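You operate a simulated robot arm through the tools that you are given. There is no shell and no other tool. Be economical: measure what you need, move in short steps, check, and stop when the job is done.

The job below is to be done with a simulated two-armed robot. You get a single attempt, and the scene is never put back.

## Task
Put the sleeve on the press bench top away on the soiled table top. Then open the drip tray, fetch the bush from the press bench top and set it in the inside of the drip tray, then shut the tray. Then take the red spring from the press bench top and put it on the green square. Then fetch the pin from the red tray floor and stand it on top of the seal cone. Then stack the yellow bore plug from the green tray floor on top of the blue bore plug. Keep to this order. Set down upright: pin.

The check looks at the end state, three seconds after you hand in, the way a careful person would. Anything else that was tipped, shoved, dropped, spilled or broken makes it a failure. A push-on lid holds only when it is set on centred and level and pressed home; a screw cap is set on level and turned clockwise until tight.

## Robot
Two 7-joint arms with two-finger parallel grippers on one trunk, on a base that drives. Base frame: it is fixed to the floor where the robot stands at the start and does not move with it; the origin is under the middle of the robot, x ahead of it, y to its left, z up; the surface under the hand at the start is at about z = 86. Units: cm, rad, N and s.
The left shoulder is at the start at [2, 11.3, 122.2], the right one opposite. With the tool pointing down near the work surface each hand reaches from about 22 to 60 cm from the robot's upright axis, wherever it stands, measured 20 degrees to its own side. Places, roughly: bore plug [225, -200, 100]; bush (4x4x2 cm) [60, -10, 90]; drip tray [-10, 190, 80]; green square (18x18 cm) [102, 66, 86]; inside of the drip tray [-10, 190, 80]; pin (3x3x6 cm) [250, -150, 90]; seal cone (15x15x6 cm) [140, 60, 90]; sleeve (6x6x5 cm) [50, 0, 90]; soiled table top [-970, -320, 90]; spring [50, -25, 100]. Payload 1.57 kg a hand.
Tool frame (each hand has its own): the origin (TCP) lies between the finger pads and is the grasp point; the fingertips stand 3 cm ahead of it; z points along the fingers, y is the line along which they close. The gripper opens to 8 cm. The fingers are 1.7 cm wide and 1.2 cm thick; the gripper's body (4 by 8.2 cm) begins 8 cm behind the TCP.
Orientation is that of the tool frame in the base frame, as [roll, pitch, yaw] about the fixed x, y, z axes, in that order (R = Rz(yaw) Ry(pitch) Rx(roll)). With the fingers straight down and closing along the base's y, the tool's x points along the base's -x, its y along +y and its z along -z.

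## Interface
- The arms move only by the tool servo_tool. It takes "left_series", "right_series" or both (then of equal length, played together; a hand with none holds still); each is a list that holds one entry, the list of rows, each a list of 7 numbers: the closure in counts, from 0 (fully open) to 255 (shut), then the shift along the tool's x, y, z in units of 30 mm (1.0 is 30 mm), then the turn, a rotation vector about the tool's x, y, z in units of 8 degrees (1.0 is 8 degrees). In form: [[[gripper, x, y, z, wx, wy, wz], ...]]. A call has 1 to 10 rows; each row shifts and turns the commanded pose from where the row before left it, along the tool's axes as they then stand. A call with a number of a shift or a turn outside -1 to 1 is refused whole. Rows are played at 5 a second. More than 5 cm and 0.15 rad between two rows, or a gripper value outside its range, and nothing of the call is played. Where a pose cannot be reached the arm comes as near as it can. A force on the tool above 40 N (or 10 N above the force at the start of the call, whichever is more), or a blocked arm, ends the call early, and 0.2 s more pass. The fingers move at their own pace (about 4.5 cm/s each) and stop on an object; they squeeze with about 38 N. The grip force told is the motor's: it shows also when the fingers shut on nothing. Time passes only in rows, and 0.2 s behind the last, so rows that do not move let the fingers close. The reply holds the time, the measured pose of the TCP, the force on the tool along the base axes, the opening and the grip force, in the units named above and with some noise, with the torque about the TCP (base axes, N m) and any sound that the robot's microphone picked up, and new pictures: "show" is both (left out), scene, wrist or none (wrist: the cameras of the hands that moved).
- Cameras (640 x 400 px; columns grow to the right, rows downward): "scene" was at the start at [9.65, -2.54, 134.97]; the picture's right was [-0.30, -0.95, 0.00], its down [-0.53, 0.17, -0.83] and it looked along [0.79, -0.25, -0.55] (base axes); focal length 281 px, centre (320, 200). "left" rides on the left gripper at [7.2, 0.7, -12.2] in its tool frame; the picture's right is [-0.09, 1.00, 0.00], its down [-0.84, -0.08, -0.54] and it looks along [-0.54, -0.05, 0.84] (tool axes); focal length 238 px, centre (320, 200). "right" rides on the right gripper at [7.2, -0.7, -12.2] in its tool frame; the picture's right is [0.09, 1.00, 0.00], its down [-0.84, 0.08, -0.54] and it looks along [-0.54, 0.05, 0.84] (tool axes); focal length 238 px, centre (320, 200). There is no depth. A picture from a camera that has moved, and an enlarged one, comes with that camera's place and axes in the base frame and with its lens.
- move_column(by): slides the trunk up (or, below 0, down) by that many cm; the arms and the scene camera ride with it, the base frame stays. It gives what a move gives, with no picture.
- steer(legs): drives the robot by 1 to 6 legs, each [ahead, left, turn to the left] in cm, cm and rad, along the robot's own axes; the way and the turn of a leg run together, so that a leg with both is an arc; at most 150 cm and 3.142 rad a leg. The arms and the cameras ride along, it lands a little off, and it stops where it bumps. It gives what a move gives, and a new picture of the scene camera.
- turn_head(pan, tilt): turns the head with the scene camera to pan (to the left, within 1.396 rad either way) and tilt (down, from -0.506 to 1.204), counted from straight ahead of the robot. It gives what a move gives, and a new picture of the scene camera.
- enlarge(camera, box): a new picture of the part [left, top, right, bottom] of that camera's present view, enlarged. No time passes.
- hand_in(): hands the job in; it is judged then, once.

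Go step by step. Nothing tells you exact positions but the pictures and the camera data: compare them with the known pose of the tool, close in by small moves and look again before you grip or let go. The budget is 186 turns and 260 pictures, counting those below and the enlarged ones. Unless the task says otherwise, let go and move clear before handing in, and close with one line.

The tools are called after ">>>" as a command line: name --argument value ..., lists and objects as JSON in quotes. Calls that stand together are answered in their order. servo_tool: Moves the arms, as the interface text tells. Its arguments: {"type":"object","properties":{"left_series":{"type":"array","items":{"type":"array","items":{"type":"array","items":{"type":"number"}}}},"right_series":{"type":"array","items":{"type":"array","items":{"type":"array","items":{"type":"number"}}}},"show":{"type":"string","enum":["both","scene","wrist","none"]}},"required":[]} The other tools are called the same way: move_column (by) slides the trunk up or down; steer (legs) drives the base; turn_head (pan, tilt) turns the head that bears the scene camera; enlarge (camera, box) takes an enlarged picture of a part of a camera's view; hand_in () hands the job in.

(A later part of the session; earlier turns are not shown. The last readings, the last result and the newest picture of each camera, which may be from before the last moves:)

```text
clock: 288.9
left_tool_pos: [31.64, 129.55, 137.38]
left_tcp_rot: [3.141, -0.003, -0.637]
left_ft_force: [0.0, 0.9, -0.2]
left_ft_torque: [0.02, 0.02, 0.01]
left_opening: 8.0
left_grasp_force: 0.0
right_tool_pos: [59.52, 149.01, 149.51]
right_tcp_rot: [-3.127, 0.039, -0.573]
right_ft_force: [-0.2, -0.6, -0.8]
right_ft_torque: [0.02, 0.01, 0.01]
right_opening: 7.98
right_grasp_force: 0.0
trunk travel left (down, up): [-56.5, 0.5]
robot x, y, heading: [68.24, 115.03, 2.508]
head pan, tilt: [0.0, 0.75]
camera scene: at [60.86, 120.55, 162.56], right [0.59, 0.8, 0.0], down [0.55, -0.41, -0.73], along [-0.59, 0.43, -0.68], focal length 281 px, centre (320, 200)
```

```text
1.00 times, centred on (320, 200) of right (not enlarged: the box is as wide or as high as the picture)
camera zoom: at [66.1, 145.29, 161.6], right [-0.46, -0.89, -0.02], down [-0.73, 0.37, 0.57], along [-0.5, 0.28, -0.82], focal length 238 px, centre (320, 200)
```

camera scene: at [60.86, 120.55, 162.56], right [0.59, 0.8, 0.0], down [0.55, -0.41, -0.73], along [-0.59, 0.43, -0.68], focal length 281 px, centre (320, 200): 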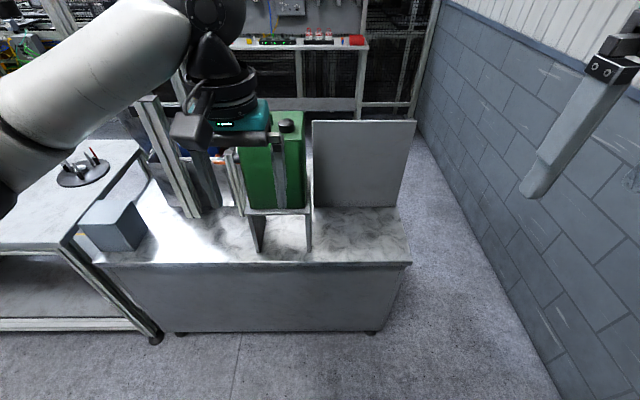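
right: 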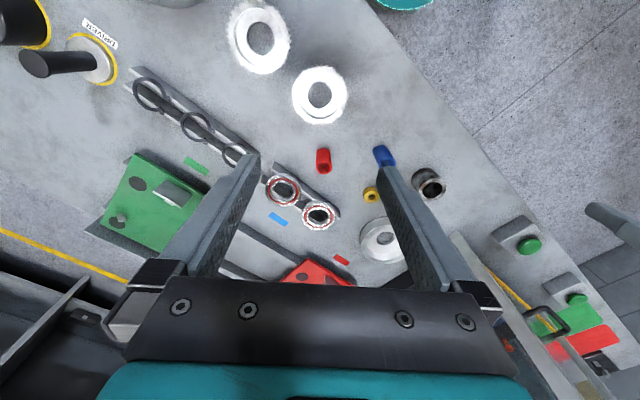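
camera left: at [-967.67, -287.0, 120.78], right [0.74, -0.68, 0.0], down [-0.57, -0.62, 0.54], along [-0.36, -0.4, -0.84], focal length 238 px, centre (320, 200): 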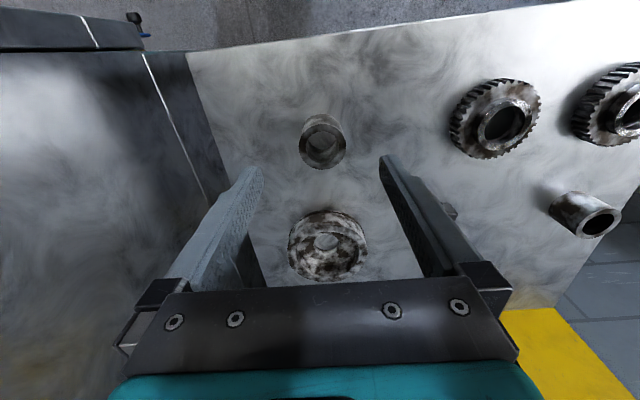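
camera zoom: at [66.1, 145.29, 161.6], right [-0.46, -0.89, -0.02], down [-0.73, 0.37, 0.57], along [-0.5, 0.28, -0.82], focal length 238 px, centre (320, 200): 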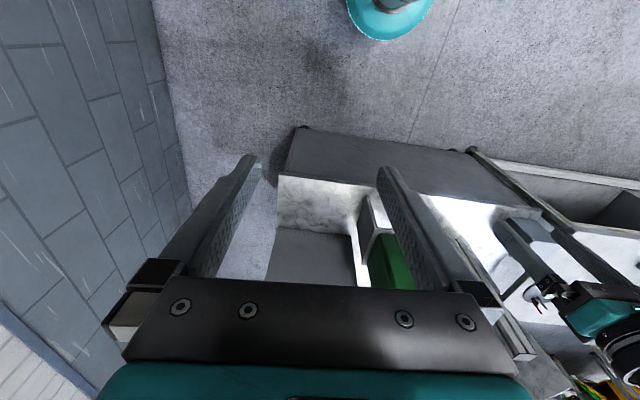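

The tray lies behind that plate, at about [-10, 190], so it must open on the far side. I'll back toward the wall and slide along it to get behind the cabinet.

>>> steer --legs '[[0, 0, 1.575], [-70, 0, 0]]'

>>> turn_head --pan -0.9 --tilt 0.75

```text
clock: 296.6
left_tool_pos: [95.25, 134.64, 137.36]
left_tcp_rot: [3.141, -0.002, 0.921]
left_ft_force: [0.5, 0.6, 0.1]
left_ft_torque: [-0.03, 0.03, -0.03]
left_opening: 8.01
left_grasp_force: 0.1
right_tool_pos: [76.18, 162.8, 149.47]
right_tcp_rot: [-3.127, 0.039, 0.987]
right_ft_force: [-0.1, 0.0, 0.4]
right_ft_torque: [-0.03, 0.01, 0.0]
right_opening: 7.99
right_grasp_force: 0.0
trunk travel left (down, up): [-56.5, 0.5]
robot x, y, heading: [110.68, 171.11, -2.22]
head pan, tilt: [0.0, 0.75]
camera scene: at [104.98, 163.8, 162.56], right [-0.8, 0.6, 0.0], down [0.41, 0.54, -0.73], along [-0.44, -0.58, -0.68], focal length 281 px, centre (320, 200)
```

scene: 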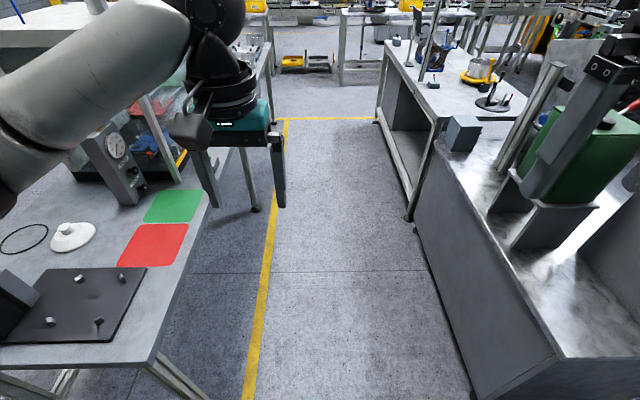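

```text
clock: 297.8
left_tool_pos: [95.31, 134.79, 137.32]
left_tcp_rot: [3.141, -0.003, 0.921]
left_ft_force: [1.2, -0.1, 0.6]
left_ft_torque: [-0.03, 0.03, 0.03]
left_opening: 7.96
left_grasp_force: 0.0
right_tool_pos: [76.17, 162.89, 149.45]
right_tcp_rot: [-3.126, 0.039, 0.987]
right_ft_force: [-0.4, -1.2, 0.0]
right_ft_torque: [-0.01, 0.0, 0.01]
right_opening: 7.98
right_grasp_force: 0.0
trunk travel left (down, up): [-56.5, 0.5]
robot x, y, heading: [110.61, 170.98, -2.221]
head pan, tilt: [-0.901, 0.75]
camera scene: at [101.7, 170.2, 162.56], right [-0.02, 1.0, 0.0], down [0.68, 0.01, -0.73], along [-0.73, -0.02, -0.68], focal length 281 px, centre (320, 200)
```

scene: 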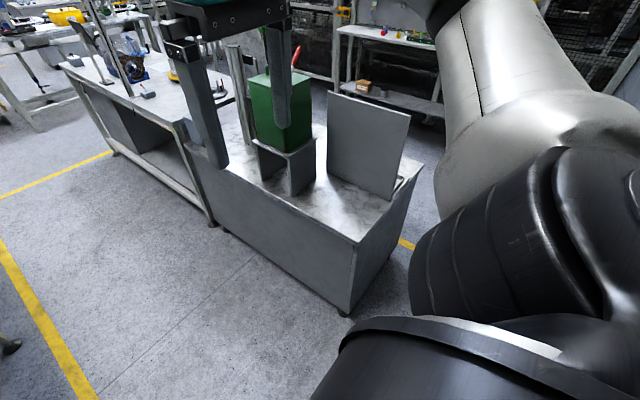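

I'll zoom on the plate and the cabinet's end.

>>> enlarge --camera "scene" --box '[220, 60, 460, 210]'

```text
2.67 times, centred on (340, 135) of scene
camera zoom: at [101.7, 170.2, 162.56], right [-0.02, 1.0, 0.0], down [0.68, 0.01, -0.73], along [-0.73, -0.02, -0.68], focal length 750 px, centre (267, 373)
```

zoom: 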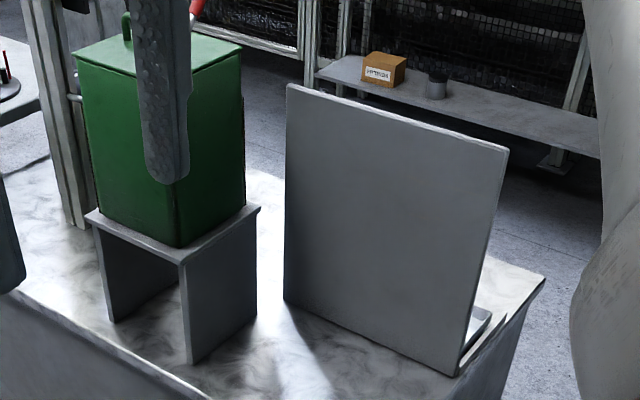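

There's a tray behind the plate. I'll slide along the wall to the far side to see it.

>>> steer --legs '[[0, -75, 0.02], [0, -85, 0]]'

>>> turn_head --pan 0.3 --tilt 0.85

```text
clock: 305.9
left_tool_pos: [-31.05, 228.15, 137.5]
left_tcp_rot: [3.139, -0.001, 0.933]
left_ft_force: [-0.8, -0.7, 0.1]
left_ft_torque: [-0.03, 0.01, -0.01]
left_opening: 7.97
left_grasp_force: 0.1
right_tool_pos: [-50.28, 256.12, 149.49]
right_tcp_rot: [-3.126, 0.038, 0.999]
right_ft_force: [-0.3, -0.5, 0.0]
right_ft_torque: [-0.02, 0.0, -0.05]
right_opening: 7.99
right_grasp_force: 0.1
trunk travel left (down, up): [-56.5, 0.5]
robot x, y, heading: [-16.14, 264.82, -2.212]
head pan, tilt: [-0.901, 0.75]
camera scene: at [-24.86, 263.75, 162.56], right [-0.03, 1.0, 0.0], down [0.68, 0.02, -0.73], along [-0.73, -0.02, -0.68], focal length 281 px, centre (320, 200)
```

scene: 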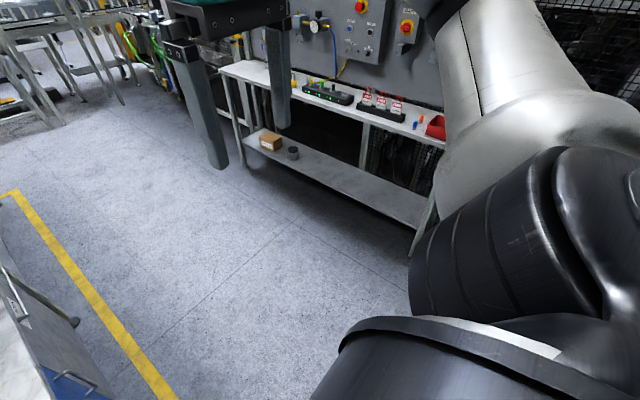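

```text
clock: 307.2
left_tool_pos: [-30.85, 228.17, 137.31]
left_tcp_rot: [3.139, -0.002, 0.933]
left_ft_force: [0.3, 0.5, 0.0]
left_ft_torque: [0.03, -0.02, 0.0]
left_opening: 8.0
left_grasp_force: 0.1
right_tool_pos: [-50.31, 256.16, 149.43]
right_tcp_rot: [-3.124, 0.038, 0.996]
right_ft_force: [0.6, 0.0, -0.3]
right_ft_torque: [-0.01, 0.0, -0.01]
right_opening: 8.0
right_grasp_force: 0.2
trunk travel left (down, up): [-56.5, 0.5]
robot x, y, heading: [-16.58, 264.53, -2.21]
head pan, tilt: [0.3, 0.85]
camera scene: at [-19.18, 256.63, 161.76], right [-0.94, 0.33, 0.0], down [0.25, 0.71, -0.66], along [-0.22, -0.62, -0.75], focal length 281 px, centre (320, 200)
```

scene: 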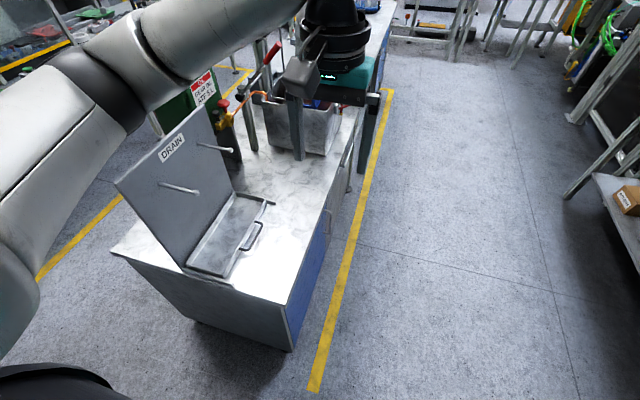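

Now I see it: a shallow drip tray with a black handle lies in front of the DRAIN plate, opening toward this side. I'll position myself facing it.

>>> turn_head --pan 0 --tilt 0.9

>>> steer --legs '[[0, -20, 0], [0, 0, 1.58], [0, -55, 0]]'

```text
clock: 308.1
left_tool_pos: [-30.93, 228.2, 137.41]
left_tcp_rot: [3.141, -0.001, 0.932]
left_ft_force: [0.6, -0.6, 0.6]
left_ft_torque: [-0.02, 0.0, 0.01]
left_opening: 8.01
left_grasp_force: 0.1
right_tool_pos: [-50.36, 256.02, 149.49]
right_tcp_rot: [-3.126, 0.039, 0.997]
right_ft_force: [-0.4, -0.1, -0.3]
right_ft_torque: [0.0, -0.01, 0.04]
right_opening: 8.03
right_grasp_force: 0.1
trunk travel left (down, up): [-56.5, 0.5]
robot x, y, heading: [-16.19, 264.55, -2.206]
head pan, tilt: [0.0, 0.901]
camera scene: at [-21.06, 257.93, 161.37], right [-0.8, 0.6, 0.0], down [0.47, 0.63, -0.62], along [-0.37, -0.5, -0.78], focal length 281 px, centre (320, 200)
```

scene: 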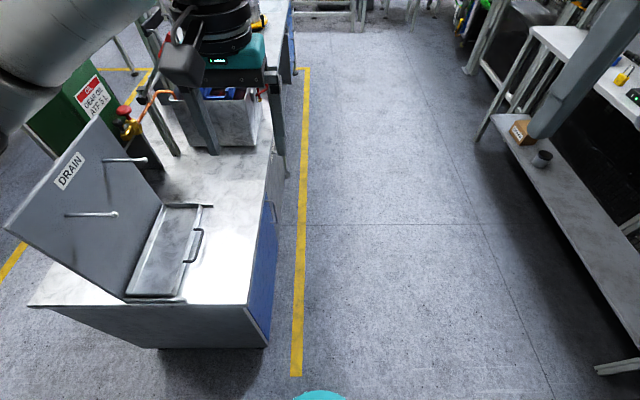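

```text
clock: 316.2
left_tool_pos: [-28.99, 218.05, 137.33]
left_tcp_rot: [3.139, 0.0, 2.477]
left_ft_force: [-0.2, -0.4, 0.9]
left_ft_torque: [-0.01, 0.0, 0.03]
left_opening: 7.99
left_grasp_force: 0.1
right_tool_pos: [-57.38, 199.31, 149.5]
right_tcp_rot: [-3.126, 0.039, 2.544]
right_ft_force: [0.0, -0.5, -0.2]
right_ft_torque: [0.03, 0.01, -0.02]
right_opening: 7.97
right_grasp_force: 0.1
trunk travel left (down, up): [-56.5, 0.5]
robot x, y, heading: [-65.07, 233.96, -0.666]
head pan, tilt: [0.0, 0.901]
camera scene: at [-58.37, 228.51, 161.37], right [-0.62, -0.79, 0.0], down [-0.62, 0.48, -0.62], along [0.49, -0.38, -0.78], focal length 281 px, centre (320, 200)
```

scene: 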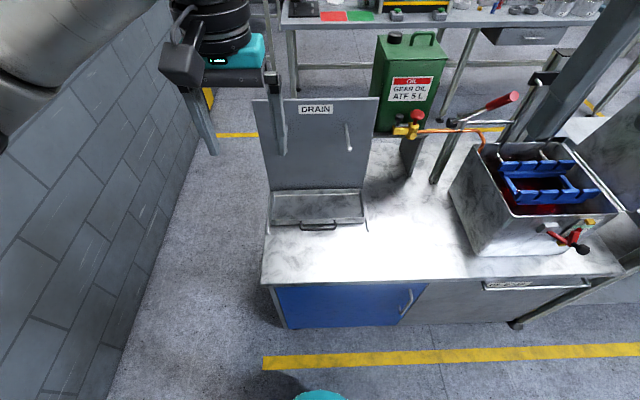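

I now face the tray. I'll zoom in on it.

>>> enlarge --camera "scene" --box '[230, 90, 430, 290]'

```text
2.00 times, centred on (330, 190) of scene
camera zoom: at [-58.37, 228.51, 161.37], right [-0.62, -0.79, 0.0], down [-0.62, 0.48, -0.62], along [0.49, -0.38, -0.78], focal length 562 px, centre (300, 220)
```

zoom: 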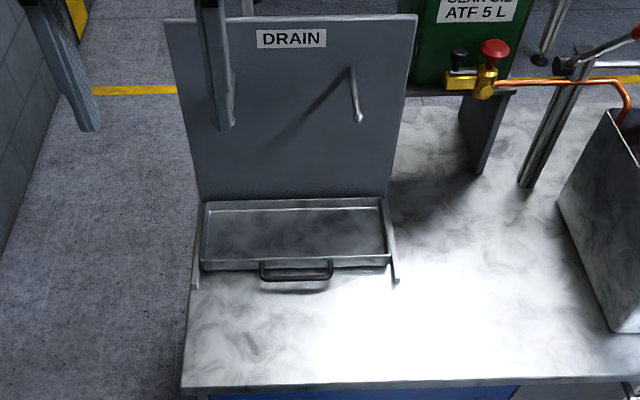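

The tray top is lower than I thought (handle at about [-16, 196, 78]), so I'll drive a bit closer and lower the trunk.

>>> steer --legs '[[8, 0, 0.035]]'

>>> move_column --by -36

>>> servo_tool --left_series '[[[0, 0, 0, 0, 0, 0, 0]]]'

```text
clock: 317.2
left_tool_pos: [-22.36, 214.6, 137.48]
left_tcp_rot: [3.14, -0.002, 2.513]
left_ft_force: [0.9, -0.5, -0.6]
left_ft_torque: [0.0, 0.02, 0.02]
left_opening: 8.01
left_grasp_force: 0.1
right_tool_pos: [-50.07, 194.95, 149.49]
right_tcp_rot: [-3.124, 0.039, 2.579]
right_ft_force: [0.4, 0.0, 0.2]
right_ft_torque: [0.01, 0.01, 0.01]
right_opening: 7.99
right_grasp_force: 0.0
trunk travel left (down, up): [-56.5, 0.5]
robot x, y, heading: [-59.06, 229.43, -0.627]
head pan, tilt: [0.0, 0.901]
camera scene: at [-51.89, 224.0, 161.37], right [-0.59, -0.81, 0.0], down [-0.63, 0.46, -0.62], along [0.5, -0.36, -0.78], focal length 281 px, centre (320, 200)
```

scene: 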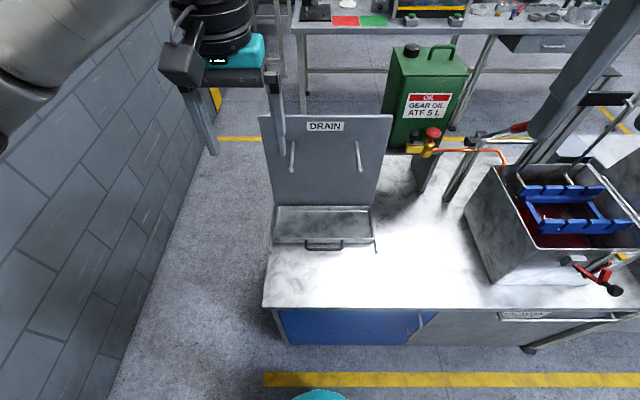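

```text
clock: 320.7
left_tool_pos: [-22.35, 214.53, 101.28]
left_tcp_rot: [3.14, -0.002, 2.513]
left_ft_force: [0.1, 0.6, -0.3]
left_ft_torque: [-0.01, 0.03, -0.04]
left_opening: 7.99
left_grasp_force: 0.2
right_tool_pos: [-50.12, 194.98, 113.48]
right_tcp_rot: [-3.125, 0.039, 2.578]
right_ft_force: [-0.8, 0.8, 0.0]
right_ft_torque: [0.0, -0.01, -0.01]
right_opening: 7.99
right_grasp_force: 0.1
trunk travel left (down, up): [-20.5, 36.5]
robot x, y, heading: [-59.33, 229.29, -0.625]
head pan, tilt: [0.0, 0.901]
```

```text
clock: 321.1
left_tool_pos: [-22.32, 214.59, 101.32]
left_tcp_rot: [3.14, 0.0, 2.514]
left_ft_force: [0.9, -0.7, 0.5]
left_ft_torque: [0.03, 0.03, 0.01]
left_opening: 8.0
left_grasp_force: 0.0
right_tool_pos: [-50.18, 194.95, 113.45]
right_tcp_rot: [-3.126, 0.039, 2.577]
right_ft_force: [-0.5, 0.3, -0.4]
right_ft_torque: [-0.01, -0.03, 0.0]
right_opening: 7.98
right_grasp_force: 0.0
trunk travel left (down, up): [-20.5, 36.5]
robot x, y, heading: [-59.0, 228.61, -0.628]
head pan, tilt: [0.0, 0.901]
camera scene: at [-51.97, 224.08, 125.37], right [-0.59, -0.81, 0.0], down [-0.63, 0.46, -0.62], along [0.5, -0.37, -0.78], focal length 281 px, centre (320, 200)
camera left: at [-27.65, 219.32, 113.63], right [0.66, 0.75, 0.0], down [0.63, -0.56, 0.54], along [0.41, -0.36, -0.84], focal length 238 px, centre (320, 200)
```

scene: 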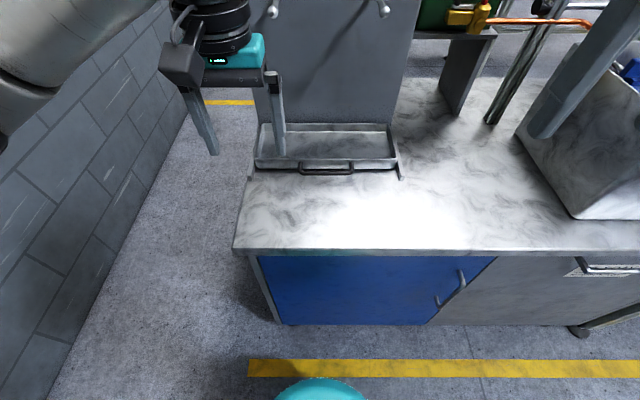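
left: 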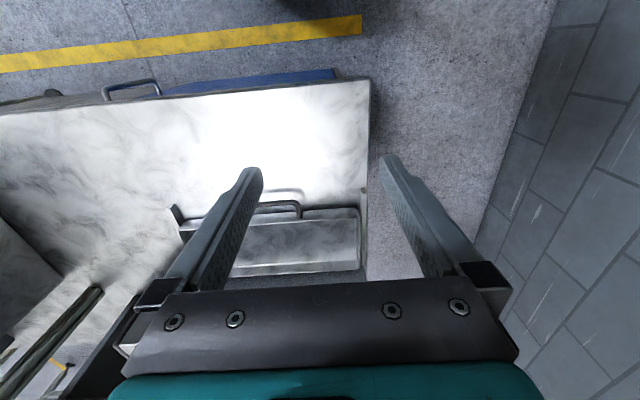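

The handle centre is about [-16, 195.6, 79]. I'll zoom to judge the gap behind the handle bar.

>>> enlarge --camera "scene" --box '[240, 110, 420, 190]'

>>> servo_tool --left_series '[[[255, -0.1, -0.9, 0, 0, 0, 0], [255, 0, -0.9, 0, 0, 0, 0], [255, 0, -0.9, 0, 0, 0, 0], [255, 0, -0.9, 0, 0, 0, 0], [255, 0, 0, 0, 0, 0, 0]]]'

```text
3.56 times, centred on (330, 150) of scene
camera zoom: at [-51.97, 224.08, 125.37], right [-0.59, -0.81, 0.0], down [-0.63, 0.46, -0.62], along [0.5, -0.37, -0.78], focal length 1000 px, centre (284, 378)
```

zoom: 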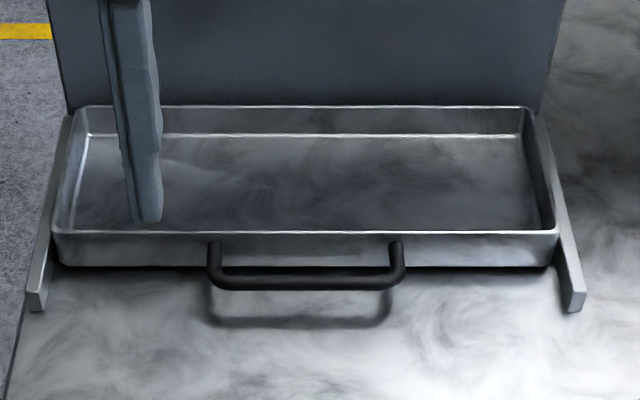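

```text
clock: 322.3
left_tool_pos: [-28.3, 205.71, 101.33]
left_tcp_rot: [3.141, -0.002, 2.513]
left_ft_force: [0.1, 0.2, -0.2]
left_ft_torque: [0.01, -0.01, -0.01]
left_opening: 0.02
left_grasp_force: 14.3
right_tool_pos: [-50.09, 194.89, 113.58]
right_tcp_rot: [-3.125, 0.04, 2.577]
right_ft_force: [-0.3, 0.0, 0.0]
right_ft_torque: [0.0, -0.02, -0.01]
right_opening: 8.02
right_grasp_force: 0.0
trunk travel left (down, up): [-20.5, 36.5]
robot x, y, heading: [-59.19, 228.87, -0.63]
head pan, tilt: [0.0, 0.901]
camera scene: at [-51.96, 224.09, 125.37], right [-0.59, -0.81, 0.0], down [-0.63, 0.46, -0.62], along [0.5, -0.37, -0.78], focal length 281 px, centre (320, 200)
camera left: at [-33.69, 210.48, 113.59], right [0.66, 0.75, 0.0], down [0.63, -0.56, 0.54], along [0.41, -0.35, -0.84], focal length 238 px, centre (320, 200)
```

scene: 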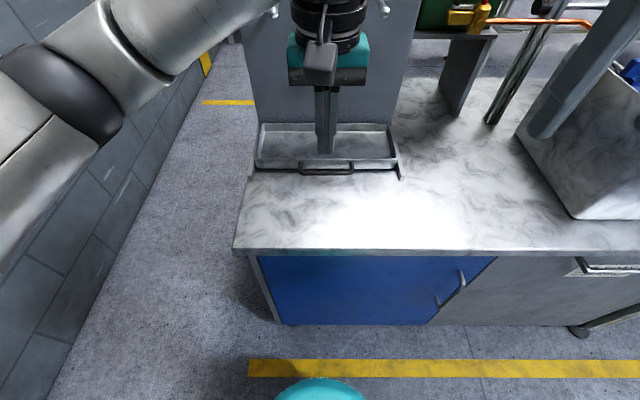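
left: 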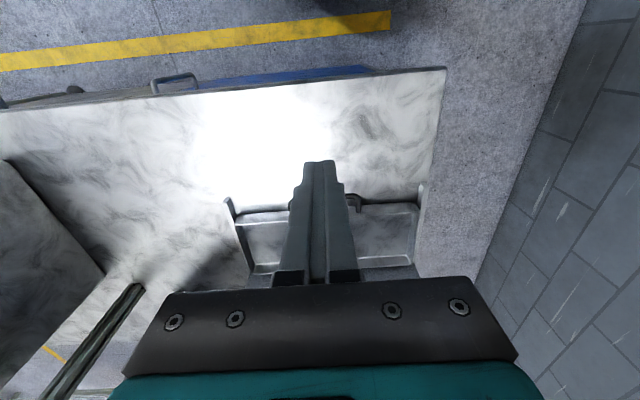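

The tray is an open box on side rails with a front handle. I'll lower the closed fingers, reach just inside the front wall between the two spouts, and look before hooking.

>>> servo_tool --left_series '[[[255, 0, 0, 1, 0, 0, 0], [255, 0, 0, 1, 0, 0, 0], [255, 0, 0, 1, 0, 0, 0], [255, 0, 0, 0.8, 0, 0, 0], [255, -1, 0, 0, 0, 0, 0], [255, -1, 0, 0, 0, 0, 0], [255, -1, 0, 0, 0, 0, 0], [255, -1, 0, 0, 0, 0, 0], [255, -1, 0, 0, 0, 0, 0], [255, 0, 0, 0, 0, 0, 0]]]'

>>> enlarge --camera "scene" --box '[230, 60, 430, 190]'

```text
clock: 324.5
left_tool_pos: [-16.21, 196.74, 89.89]
left_tcp_rot: [3.141, -0.001, 2.512]
left_ft_force: [-0.1, 0.0, -0.3]
left_ft_torque: [0.0, -0.02, 0.03]
left_opening: 0.04
left_grasp_force: 21.6
right_tool_pos: [-50.01, 194.93, 113.41]
right_tcp_rot: [-3.123, 0.038, 2.577]
right_ft_force: [0.0, -0.3, 0.0]
right_ft_torque: [-0.02, 0.02, 0.01]
right_opening: 8.0
right_grasp_force: 0.1
trunk travel left (down, up): [-20.5, 36.5]
robot x, y, heading: [-59.11, 229.18, -0.631]
head pan, tilt: [0.0, 0.901]
camera scene: at [-51.96, 224.09, 125.37], right [-0.59, -0.81, 0.0], down [-0.63, 0.46, -0.62], along [0.5, -0.37, -0.78], focal length 281 px, centre (320, 200)
camera left: at [-21.57, 201.55, 102.11], right [0.66, 0.75, 0.0], down [0.63, -0.56, 0.54], along [0.41, -0.36, -0.84], focal length 238 px, centre (320, 200)
```

scene: 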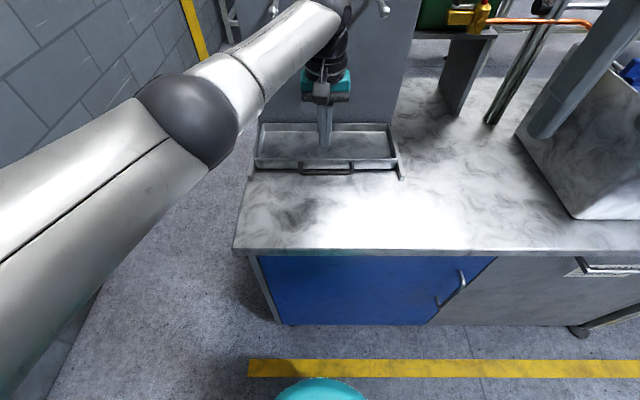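
left: 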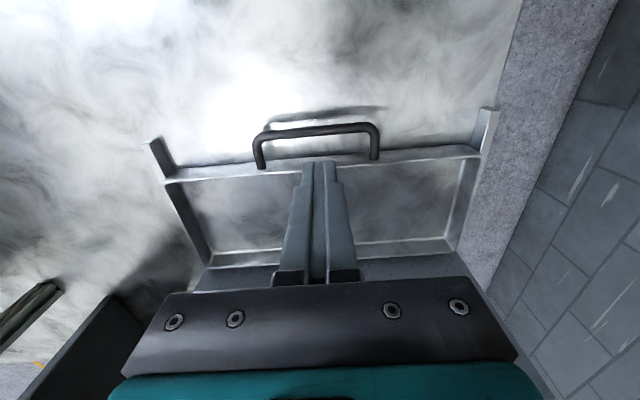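

```text
3.08 times, centred on (330, 125) of scene
camera zoom: at [-51.96, 224.09, 125.37], right [-0.59, -0.81, 0.0], down [-0.63, 0.46, -0.62], along [0.5, -0.37, -0.78], focal length 865 px, centre (289, 431)
```

zoom: 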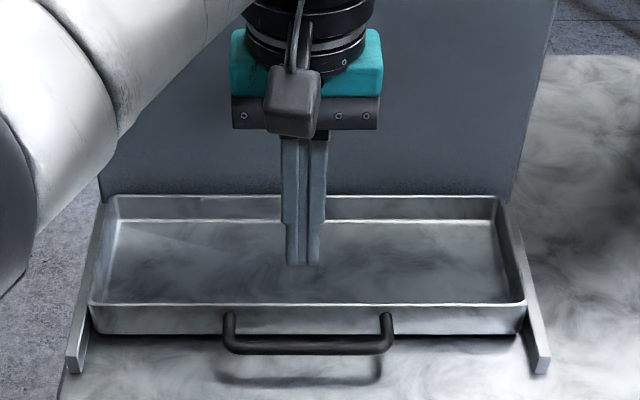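

The handle bar is right below; the front wall is about 2 cm beyond. I'll move 4.5 cm forward and lower into the tray.

>>> servo_tool --left_series '[[[255, -0.75, 0, 0, 0, 0, 0], [255, -0.75, 0, 0, 0, 0, 0], [255, 0, 0, 0.9, 0, 0, 0], [255, 0, 0, 0.9, 0, 0, 0], [255, 0, 0, 0.6, 0, 0, 0], [255, 0, 0, 0, 0, 0, 0]]]'

>>> enlarge --camera "scene" --box '[230, 60, 430, 190]'

```text
clock: 325.9
left_tool_pos: [-14.92, 197.46, 82.62]
left_tcp_rot: [3.139, 0.001, 2.512]
left_ft_force: [-0.1, -0.3, -0.3]
left_ft_torque: [0.0, 0.01, 0.0]
left_opening: 0.0
left_grasp_force: 21.3
left hand out of reach, approached as far as the arm can: row 1, 2, 4
right_tool_pos: [-50.1, 194.92, 113.49]
right_tcp_rot: [-3.127, 0.038, 2.577]
right_ft_force: [-0.4, -0.2, -0.6]
right_ft_torque: [-0.04, 0.01, -0.03]
right_opening: 8.0
right_grasp_force: 0.0
trunk travel left (down, up): [-20.5, 36.5]
robot x, y, heading: [-59.07, 229.35, -0.633]
head pan, tilt: [0.0, 0.901]
camera scene: at [-51.97, 224.07, 125.37], right [-0.59, -0.81, 0.0], down [-0.63, 0.46, -0.62], along [0.5, -0.37, -0.78], focal length 281 px, centre (320, 200)
camera left: at [-20.26, 202.19, 94.89], right [0.66, 0.75, 0.0], down [0.63, -0.56, 0.54], along [0.41, -0.36, -0.84], focal length 238 px, centre (320, 200)
```

scene: 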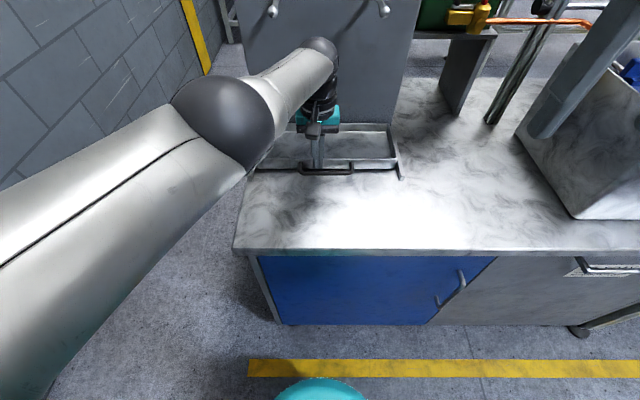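
left: 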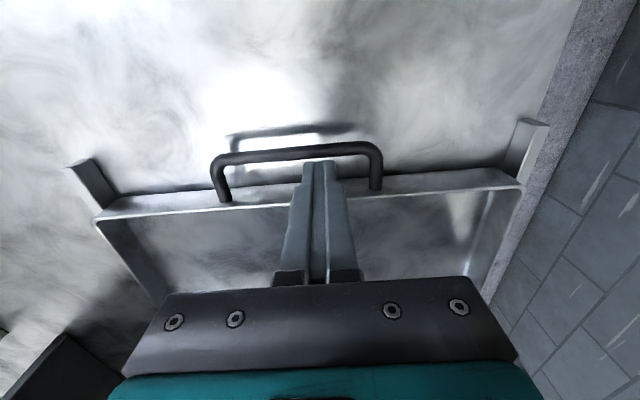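

```text
3.08 times, centred on (330, 125) of scene
camera zoom: at [-51.97, 224.07, 125.37], right [-0.59, -0.81, 0.0], down [-0.63, 0.46, -0.62], along [0.5, -0.37, -0.78], focal length 865 px, centre (289, 431)
```

zoom: 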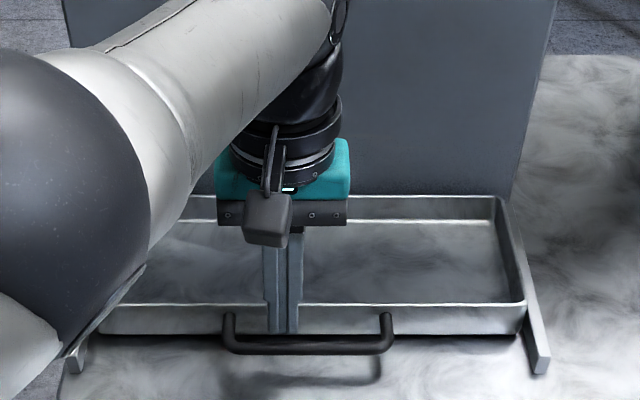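

The arm is at its reach, but the fingertips are now in the gap behind the handle bar. I'll lower 1 cm and pull back gently.

>>> servo_tool --left_series '[[[255, 0, 0, 0.4, 0, 0, 0], [255, 0, 0, 0, 0, 0, 0], [255, 0.5, 0, 0, 0, 0, 0], [255, 0.5, 0, 0, 0, 0, 0], [255, 0.5, 0, 0, 0, 0, 0], [255, 0.5, 0, 0, 0, 0, 0], [255, 0, 0, 0, 0, 0, 0]]]'

>>> enlarge --camera "scene" --box '[230, 60, 430, 190]'

```text
clock: 326.7
left_tool_pos: [-14.91, 197.58, 82.19]
left_tcp_rot: [3.134, 0.013, 2.51]
left_ft_force: [-1.8, 4.5, 11.3]
left_ft_torque: [0.17, 0.18, -0.03]
left_opening: 0.01
left_grasp_force: 21.3
left hand out of reach, approached as far as the arm can: row 1, 3
right_tool_pos: [-50.12, 194.97, 113.56]
right_tcp_rot: [-3.126, 0.04, 2.579]
right_ft_force: [0.3, 0.7, -0.3]
right_ft_torque: [-0.02, 0.02, -0.03]
right_opening: 8.03
right_grasp_force: 0.0
trunk travel left (down, up): [-20.5, 36.5]
robot x, y, heading: [-58.64, 229.13, -0.632]
head pan, tilt: [0.0, 0.901]
stopped in row 3 (left hand): the force on the tool passed its limit at 42 N (the readings are from after the stop); the commanded pose is now the measured one
camera scene: at [-52.03, 224.16, 125.36], right [-0.59, -0.81, 0.0], down [-0.63, 0.46, -0.62], along [0.5, -0.37, -0.78], focal length 281 px, centre (320, 200)
camera left: at [-20.44, 202.42, 94.29], right [0.66, 0.75, 0.01], down [0.62, -0.55, 0.55], along [0.42, -0.36, -0.83], focal length 238 px, centre (320, 200)
```

scene: 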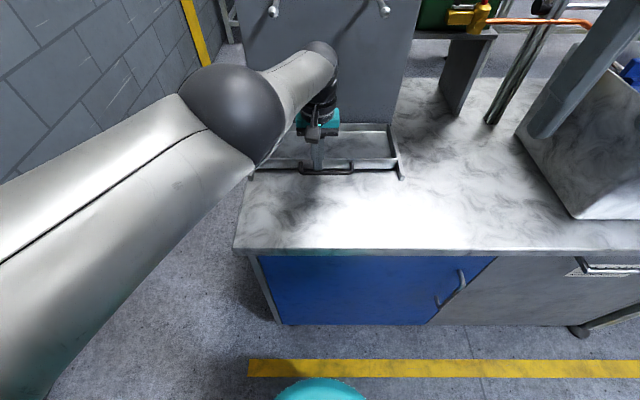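
left: 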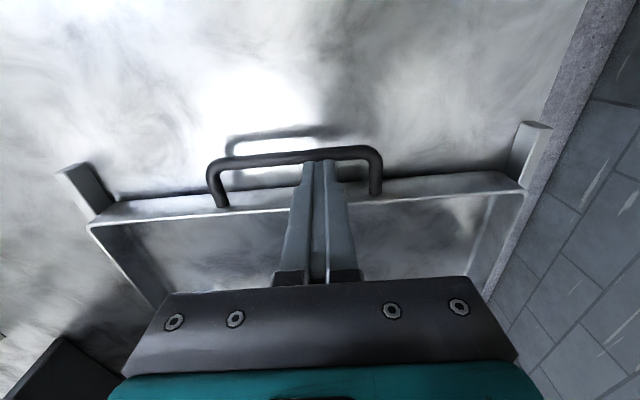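

```text
3.08 times, centred on (330, 125) of scene
camera zoom: at [-52.03, 224.16, 125.36], right [-0.59, -0.81, 0.0], down [-0.63, 0.46, -0.62], along [0.5, -0.37, -0.78], focal length 865 px, centre (289, 431)
```

zoom: 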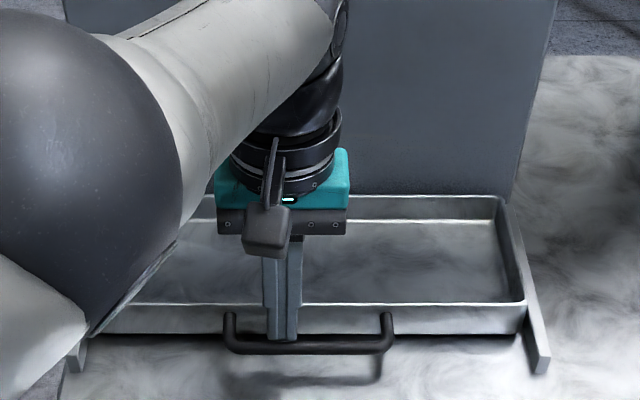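

The fingertips are resting on the bar. I'll lift and retract, then shift the base a little forward and to the right so the handle falls in the left arm's better reach.

>>> servo_tool --left_series '[[[255, 0, 0, -1, 0, 0, 0], [255, 0, 0, -1, 0, 0, 0], [255, 1, 0.6, -1, 0, 0, 0], [255, 1, 0.9, 0, 0, 0, 0], [255, 1, 0.9, 0, 0, 0, 0], [255, 0, 0.9, 0, 0, 0, 0]]]' --show "none"

>>> steer --legs '[[4, -14, 0]]'

```text
clock: 328.1
left_tool_pos: [-9.9, 200.33, 90.01]
left_tcp_rot: [3.138, 0.008, 2.509]
left_ft_force: [-0.4, 0.0, 0.3]
left_ft_torque: [0.03, -0.03, 0.01]
left_opening: 0.0
left_grasp_force: 21.5
left hand out of reach, approached as far as the arm can: row 1, 2, 3, 4, 5, 6
right_tool_pos: [-50.29, 194.82, 113.53]
right_tcp_rot: [-3.125, 0.041, 2.577]
right_ft_force: [1.1, 0.0, -0.5]
right_ft_torque: [0.03, 0.03, 0.02]
right_opening: 8.0
right_grasp_force: 0.0
trunk travel left (down, up): [-20.5, 36.5]
robot x, y, heading: [-59.56, 228.88, -0.626]
head pan, tilt: [0.0, 0.901]
```

```text
clock: 329.5
left_tool_pos: [-13.54, 188.8, 90.01]
left_tcp_rot: [3.133, 0.004, 2.527]
left_ft_force: [-0.3, -0.7, 0.2]
left_ft_torque: [-0.03, -0.01, 0.01]
left_opening: 0.0
left_grasp_force: 22.1
right_tool_pos: [-54.58, 182.45, 113.43]
right_tcp_rot: [-3.125, 0.037, 2.579]
right_ft_force: [0.7, -0.3, 0.4]
right_ft_torque: [0.0, 0.02, 0.0]
right_opening: 7.99
right_grasp_force: 0.2
trunk travel left (down, up): [-20.5, 36.5]
robot x, y, heading: [-63.71, 216.54, -0.631]
head pan, tilt: [0.0, 0.901]
stopped in leg 1: the robot was blocked; the commanded pose is now the measured one
camera scene: at [-56.45, 211.54, 125.37], right [-0.59, -0.81, 0.0], down [-0.64, 0.46, -0.62], along [0.5, -0.36, -0.78], focal length 281 px, centre (320, 200)
```

scene: 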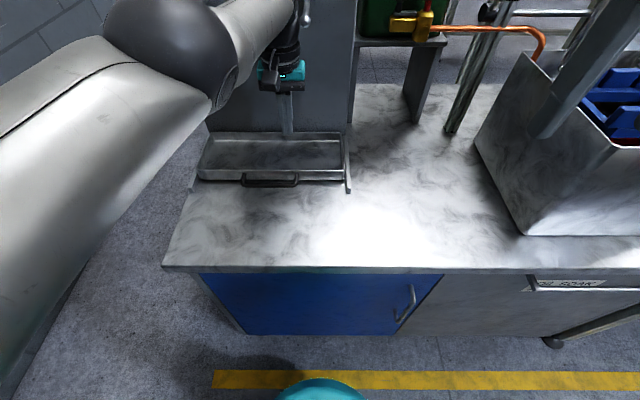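

The move stopped slightly short, perhaps the arm touched a spout. I'll zoom in.

>>> enlarge --camera "scene" --box '[180, 0, 380, 200]'

>>> turn_head --pan 0.25 --tilt 0.5

```text
2.00 times, centred on (280, 100) of scene
camera zoom: at [-56.45, 211.54, 125.37], right [-0.59, -0.81, 0.0], down [-0.64, 0.46, -0.62], along [0.5, -0.36, -0.78], focal length 562 px, centre (400, 400)
```

zoom: 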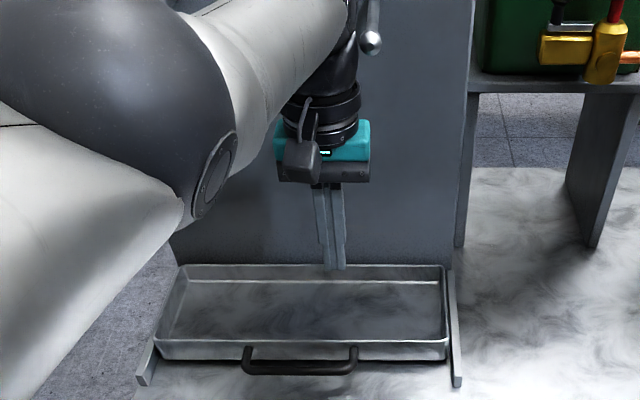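

```text
clock: 330.3
left_tool_pos: [-13.45, 188.65, 89.94]
left_tcp_rot: [3.131, 0.004, 2.528]
left_ft_force: [0.0, 0.4, 0.2]
left_ft_torque: [0.0, 0.05, 0.0]
left_opening: 0.0
left_grasp_force: 21.2
right_tool_pos: [-54.51, 182.42, 113.51]
right_tcp_rot: [-3.126, 0.039, 2.58]
right_ft_force: [-0.3, 0.2, -0.5]
right_ft_torque: [-0.01, 0.01, 0.0]
right_opening: 7.99
right_grasp_force: 0.1
trunk travel left (down, up): [-20.5, 36.5]
robot x, y, heading: [-63.68, 216.5, -0.625]
head pan, tilt: [0.25, 0.499]
camera scene: at [-54.13, 212.6, 128.75], right [-0.37, -0.93, 0.0], down [-0.45, 0.18, -0.88], along [0.82, -0.32, -0.48], focal length 281 px, centre (320, 200)
```

scene: 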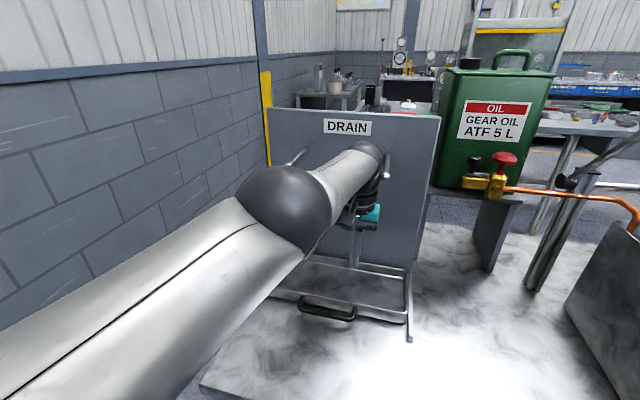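

The wrist is against the right spout. I'll move the hand left, away from it.

>>> servo_tool --left_series '[[[255, 0, 0.7, 0, 0, 0, 0], [255, 0.4, 0.7, 0, 0, 0, 0], [255, 0.4, 0, 0, 0, 0, 0], [255, 0, 0, 0, 0, 0, 0]]]'

>>> turn_head --pan 0.1 --tilt 0.85

>>> enlarge --camera "scene" --box '[200, 20, 400, 220]'

```text
clock: 331.3
left_tool_pos: [-10.83, 191.49, 89.77]
left_tcp_rot: [3.13, 0.001, 2.528]
left_ft_force: [0.2, -0.4, -0.2]
left_ft_torque: [0.03, 0.02, -0.01]
left_opening: 0.01
left_grasp_force: 21.2
left hand out of reach, approached as far as the arm can: row 1, 2, 3
right_tool_pos: [-54.57, 182.38, 113.58]
right_tcp_rot: [-3.126, 0.039, 2.579]
right_ft_force: [0.0, 0.1, -0.8]
right_ft_torque: [0.01, -0.02, -0.02]
right_opening: 8.01
right_grasp_force: 0.0
trunk travel left (down, up): [-20.5, 36.5]
robot x, y, heading: [-63.25, 216.18, -0.625]
head pan, tilt: [0.25, 0.499]
camera scene: at [-54.12, 212.6, 128.76], right [-0.37, -0.93, 0.0], down [-0.45, 0.18, -0.88], along [0.82, -0.32, -0.48], focal length 281 px, centre (320, 200)
camera left: at [-16.3, 195.93, 102.0], right [0.65, 0.76, 0.01], down [0.64, -0.55, 0.54], along [0.42, -0.34, -0.84], focal length 238 px, centre (320, 200)
```

scene: 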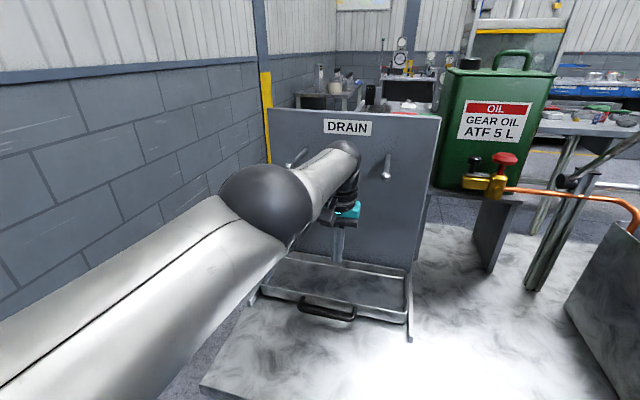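
left: 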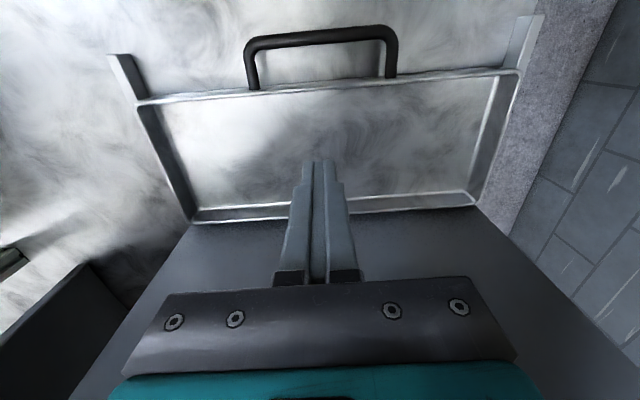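

```text
clock: 332.2
left_tool_pos: [-10.84, 191.4, 89.77]
left_tcp_rot: [3.129, 0.004, 2.528]
left_ft_force: [0.4, 0.3, 0.0]
left_ft_torque: [0.03, -0.03, 0.01]
left_opening: 0.01
left_grasp_force: 21.1
right_tool_pos: [-54.48, 182.4, 113.55]
right_tcp_rot: [-3.124, 0.037, 2.58]
right_ft_force: [-0.3, -0.7, 1.3]
right_ft_torque: [-0.02, 0.0, -0.03]
right_opening: 8.0
right_grasp_force: 0.1
trunk travel left (down, up): [-20.5, 36.5]
robot x, y, heading: [-63.6, 216.16, -0.629]
head pan, tilt: [0.099, 0.85]
camera scene: at [-55.82, 212.02, 125.77], right [-0.5, -0.86, 0.0], down [-0.65, 0.38, -0.66], along [0.57, -0.33, -0.75], focal length 281 px, centre (320, 200)
```

scene: 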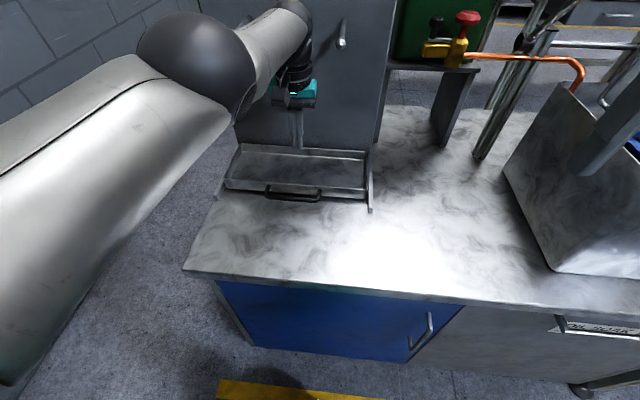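

```text
2.00 times, centred on (300, 120) of scene
camera zoom: at [-55.82, 212.02, 125.77], right [-0.5, -0.86, 0.0], down [-0.65, 0.38, -0.66], along [0.57, -0.33, -0.75], focal length 562 px, centre (360, 360)
```

zoom: 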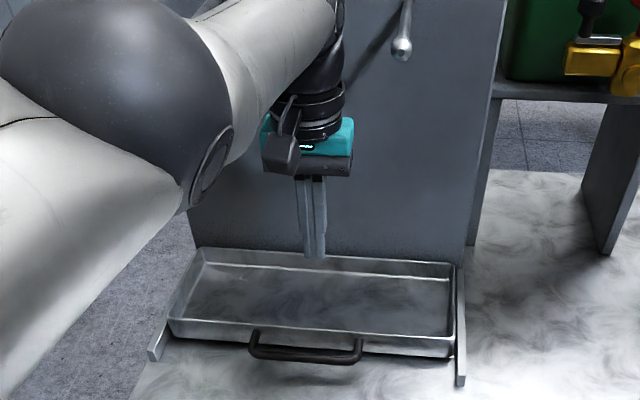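

The hand now hangs inside the tray's outline, clear of the spouts. I'll lower it into the tray while backing slightly.

>>> servo_tool --left_series '[[[255, 0.25, 0, 0.6, 0, 0, 0], [255, 0.25, 0, 0.6, 0, 0, 0], [255, 0.2, 0, 0.6, 0, 0, 0], [255, 0.1, 0, 0.6, 0, 0, 0], [255, 0, 0, 0, 0, 0, 0]]]'

>>> enlarge --camera "scene" --box '[200, 60, 400, 220]'

```text
clock: 333.4
left_tool_pos: [-11.81, 191.67, 82.44]
left_tcp_rot: [3.131, 0.003, 2.528]
left_ft_force: [-0.2, 0.6, -0.2]
left_ft_torque: [-0.01, -0.03, -0.01]
left_opening: 0.0
left_grasp_force: 21.3
left hand out of reach, approached as far as the arm can: row 1, 2, 3
right_tool_pos: [-54.54, 182.48, 113.6]
right_tcp_rot: [-3.126, 0.038, 2.578]
right_ft_force: [0.3, 0.6, -0.6]
right_ft_torque: [-0.02, 0.0, 0.02]
right_opening: 8.03
right_grasp_force: 0.0
trunk travel left (down, up): [-20.5, 36.5]
robot x, y, heading: [-63.51, 216.52, -0.626]
head pan, tilt: [0.099, 0.85]
camera scene: at [-55.83, 212.02, 125.76], right [-0.5, -0.86, 0.0], down [-0.65, 0.38, -0.66], along [0.57, -0.33, -0.75], focal length 281 px, centre (320, 200)
camera left: at [-17.28, 196.41, 94.67], right [0.65, 0.76, 0.01], down [0.63, -0.55, 0.54], along [0.42, -0.35, -0.84], focal length 238 px, centre (320, 200)
```

scene: 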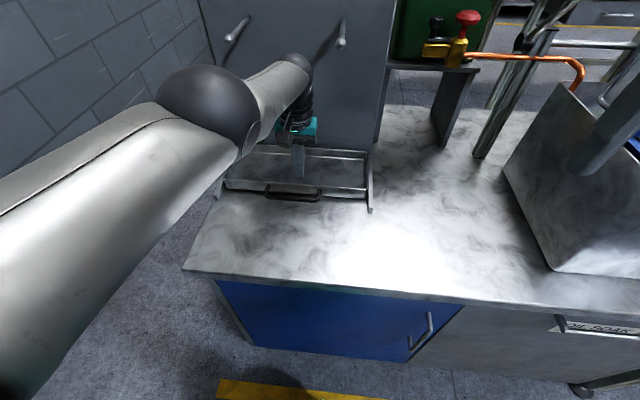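
left: 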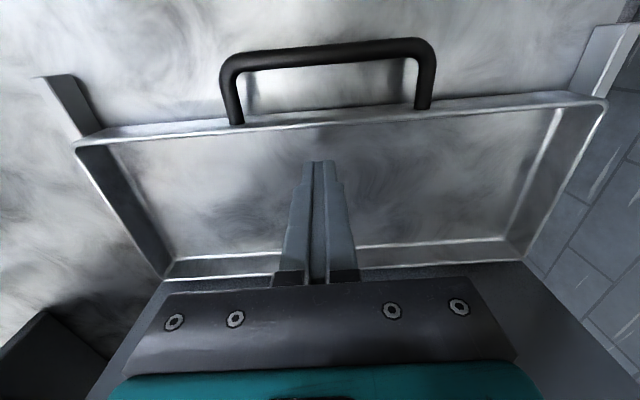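

```text
2.50 times, centred on (300, 140) of scene
camera zoom: at [-55.83, 212.02, 125.76], right [-0.5, -0.86, 0.0], down [-0.65, 0.38, -0.66], along [0.57, -0.33, -0.75], focal length 703 px, centre (370, 350)
```

zoom: 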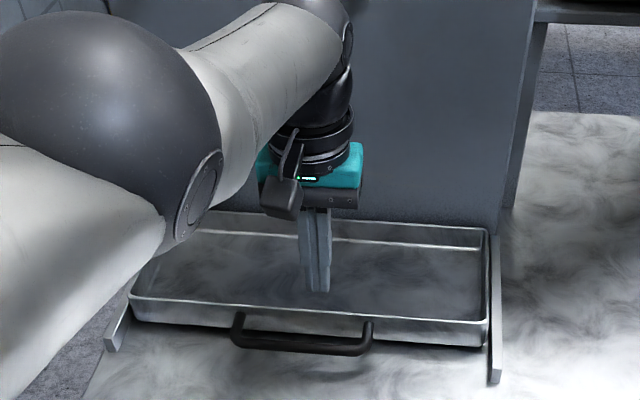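

The fingertips are inside the tray, about 3 cm behind its front wall. I'll pull it toward me.

>>> servo_tool --left_series '[[[255, 0.3, 0, 0.15, 0, 0, 0], [255, 0.5, 0, 0, 0, 0, 0], [255, 0.4, 0, 0, 0, 0, 0], [255, 0.4, 0, 0, 0, 0, 0], [255, 0.4, 0, 0, 0, 0, 0], [255, 0.4, 0, 0, 0, 0, 0], [255, 0.4, 0, 0, 0, 0, 0], [255, 0, 0, 0, 0, 0, 0]]]'

```text
clock: 335.2
left_tool_pos: [-13.08, 191.24, 80.2]
left_tcp_rot: [3.13, 0.001, 2.528]
left_ft_force: [0.2, -0.1, -0.3]
left_ft_torque: [0.01, 0.0, 0.03]
left_opening: 0.01
left_grasp_force: 20.8
left hand out of reach, approached as far as the arm can: row 1, 2, 3, 4, 5, 6, 7
right_tool_pos: [-54.59, 182.4, 113.43]
right_tcp_rot: [-3.127, 0.038, 2.579]
right_ft_force: [0.1, 0.2, -0.2]
right_ft_torque: [0.02, -0.02, 0.01]
right_opening: 8.0
right_grasp_force: 0.1
trunk travel left (down, up): [-20.5, 36.5]
robot x, y, heading: [-63.49, 216.37, -0.63]
head pan, tilt: [0.099, 0.85]
camera scene: at [-55.83, 212.02, 125.76], right [-0.5, -0.86, 0.0], down [-0.65, 0.38, -0.66], along [0.57, -0.33, -0.75], focal length 281 px, centre (320, 200)
camera left: at [-18.57, 195.86, 92.51], right [0.65, 0.76, 0.01], down [0.63, -0.55, 0.54], along [0.42, -0.34, -0.84], focal length 238 px, centre (320, 200)
```

scene: 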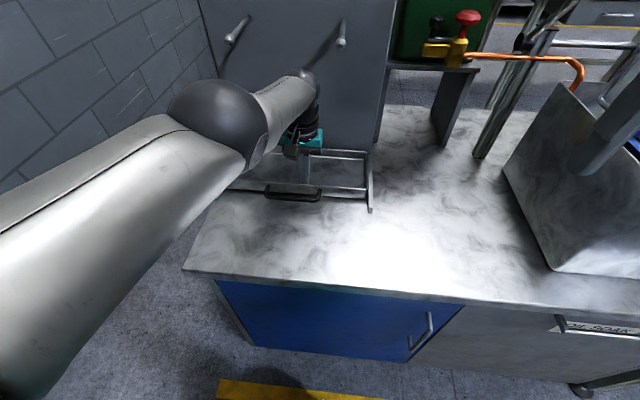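
left: 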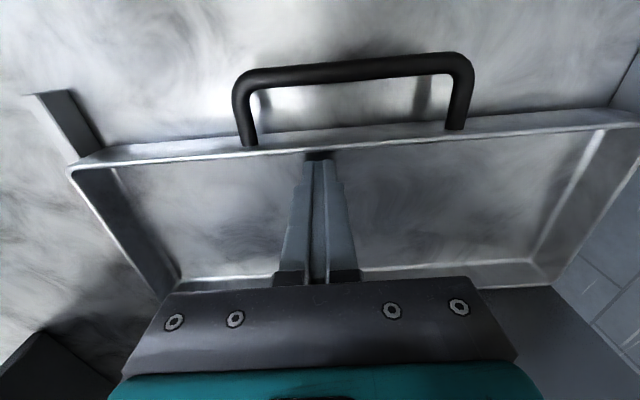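

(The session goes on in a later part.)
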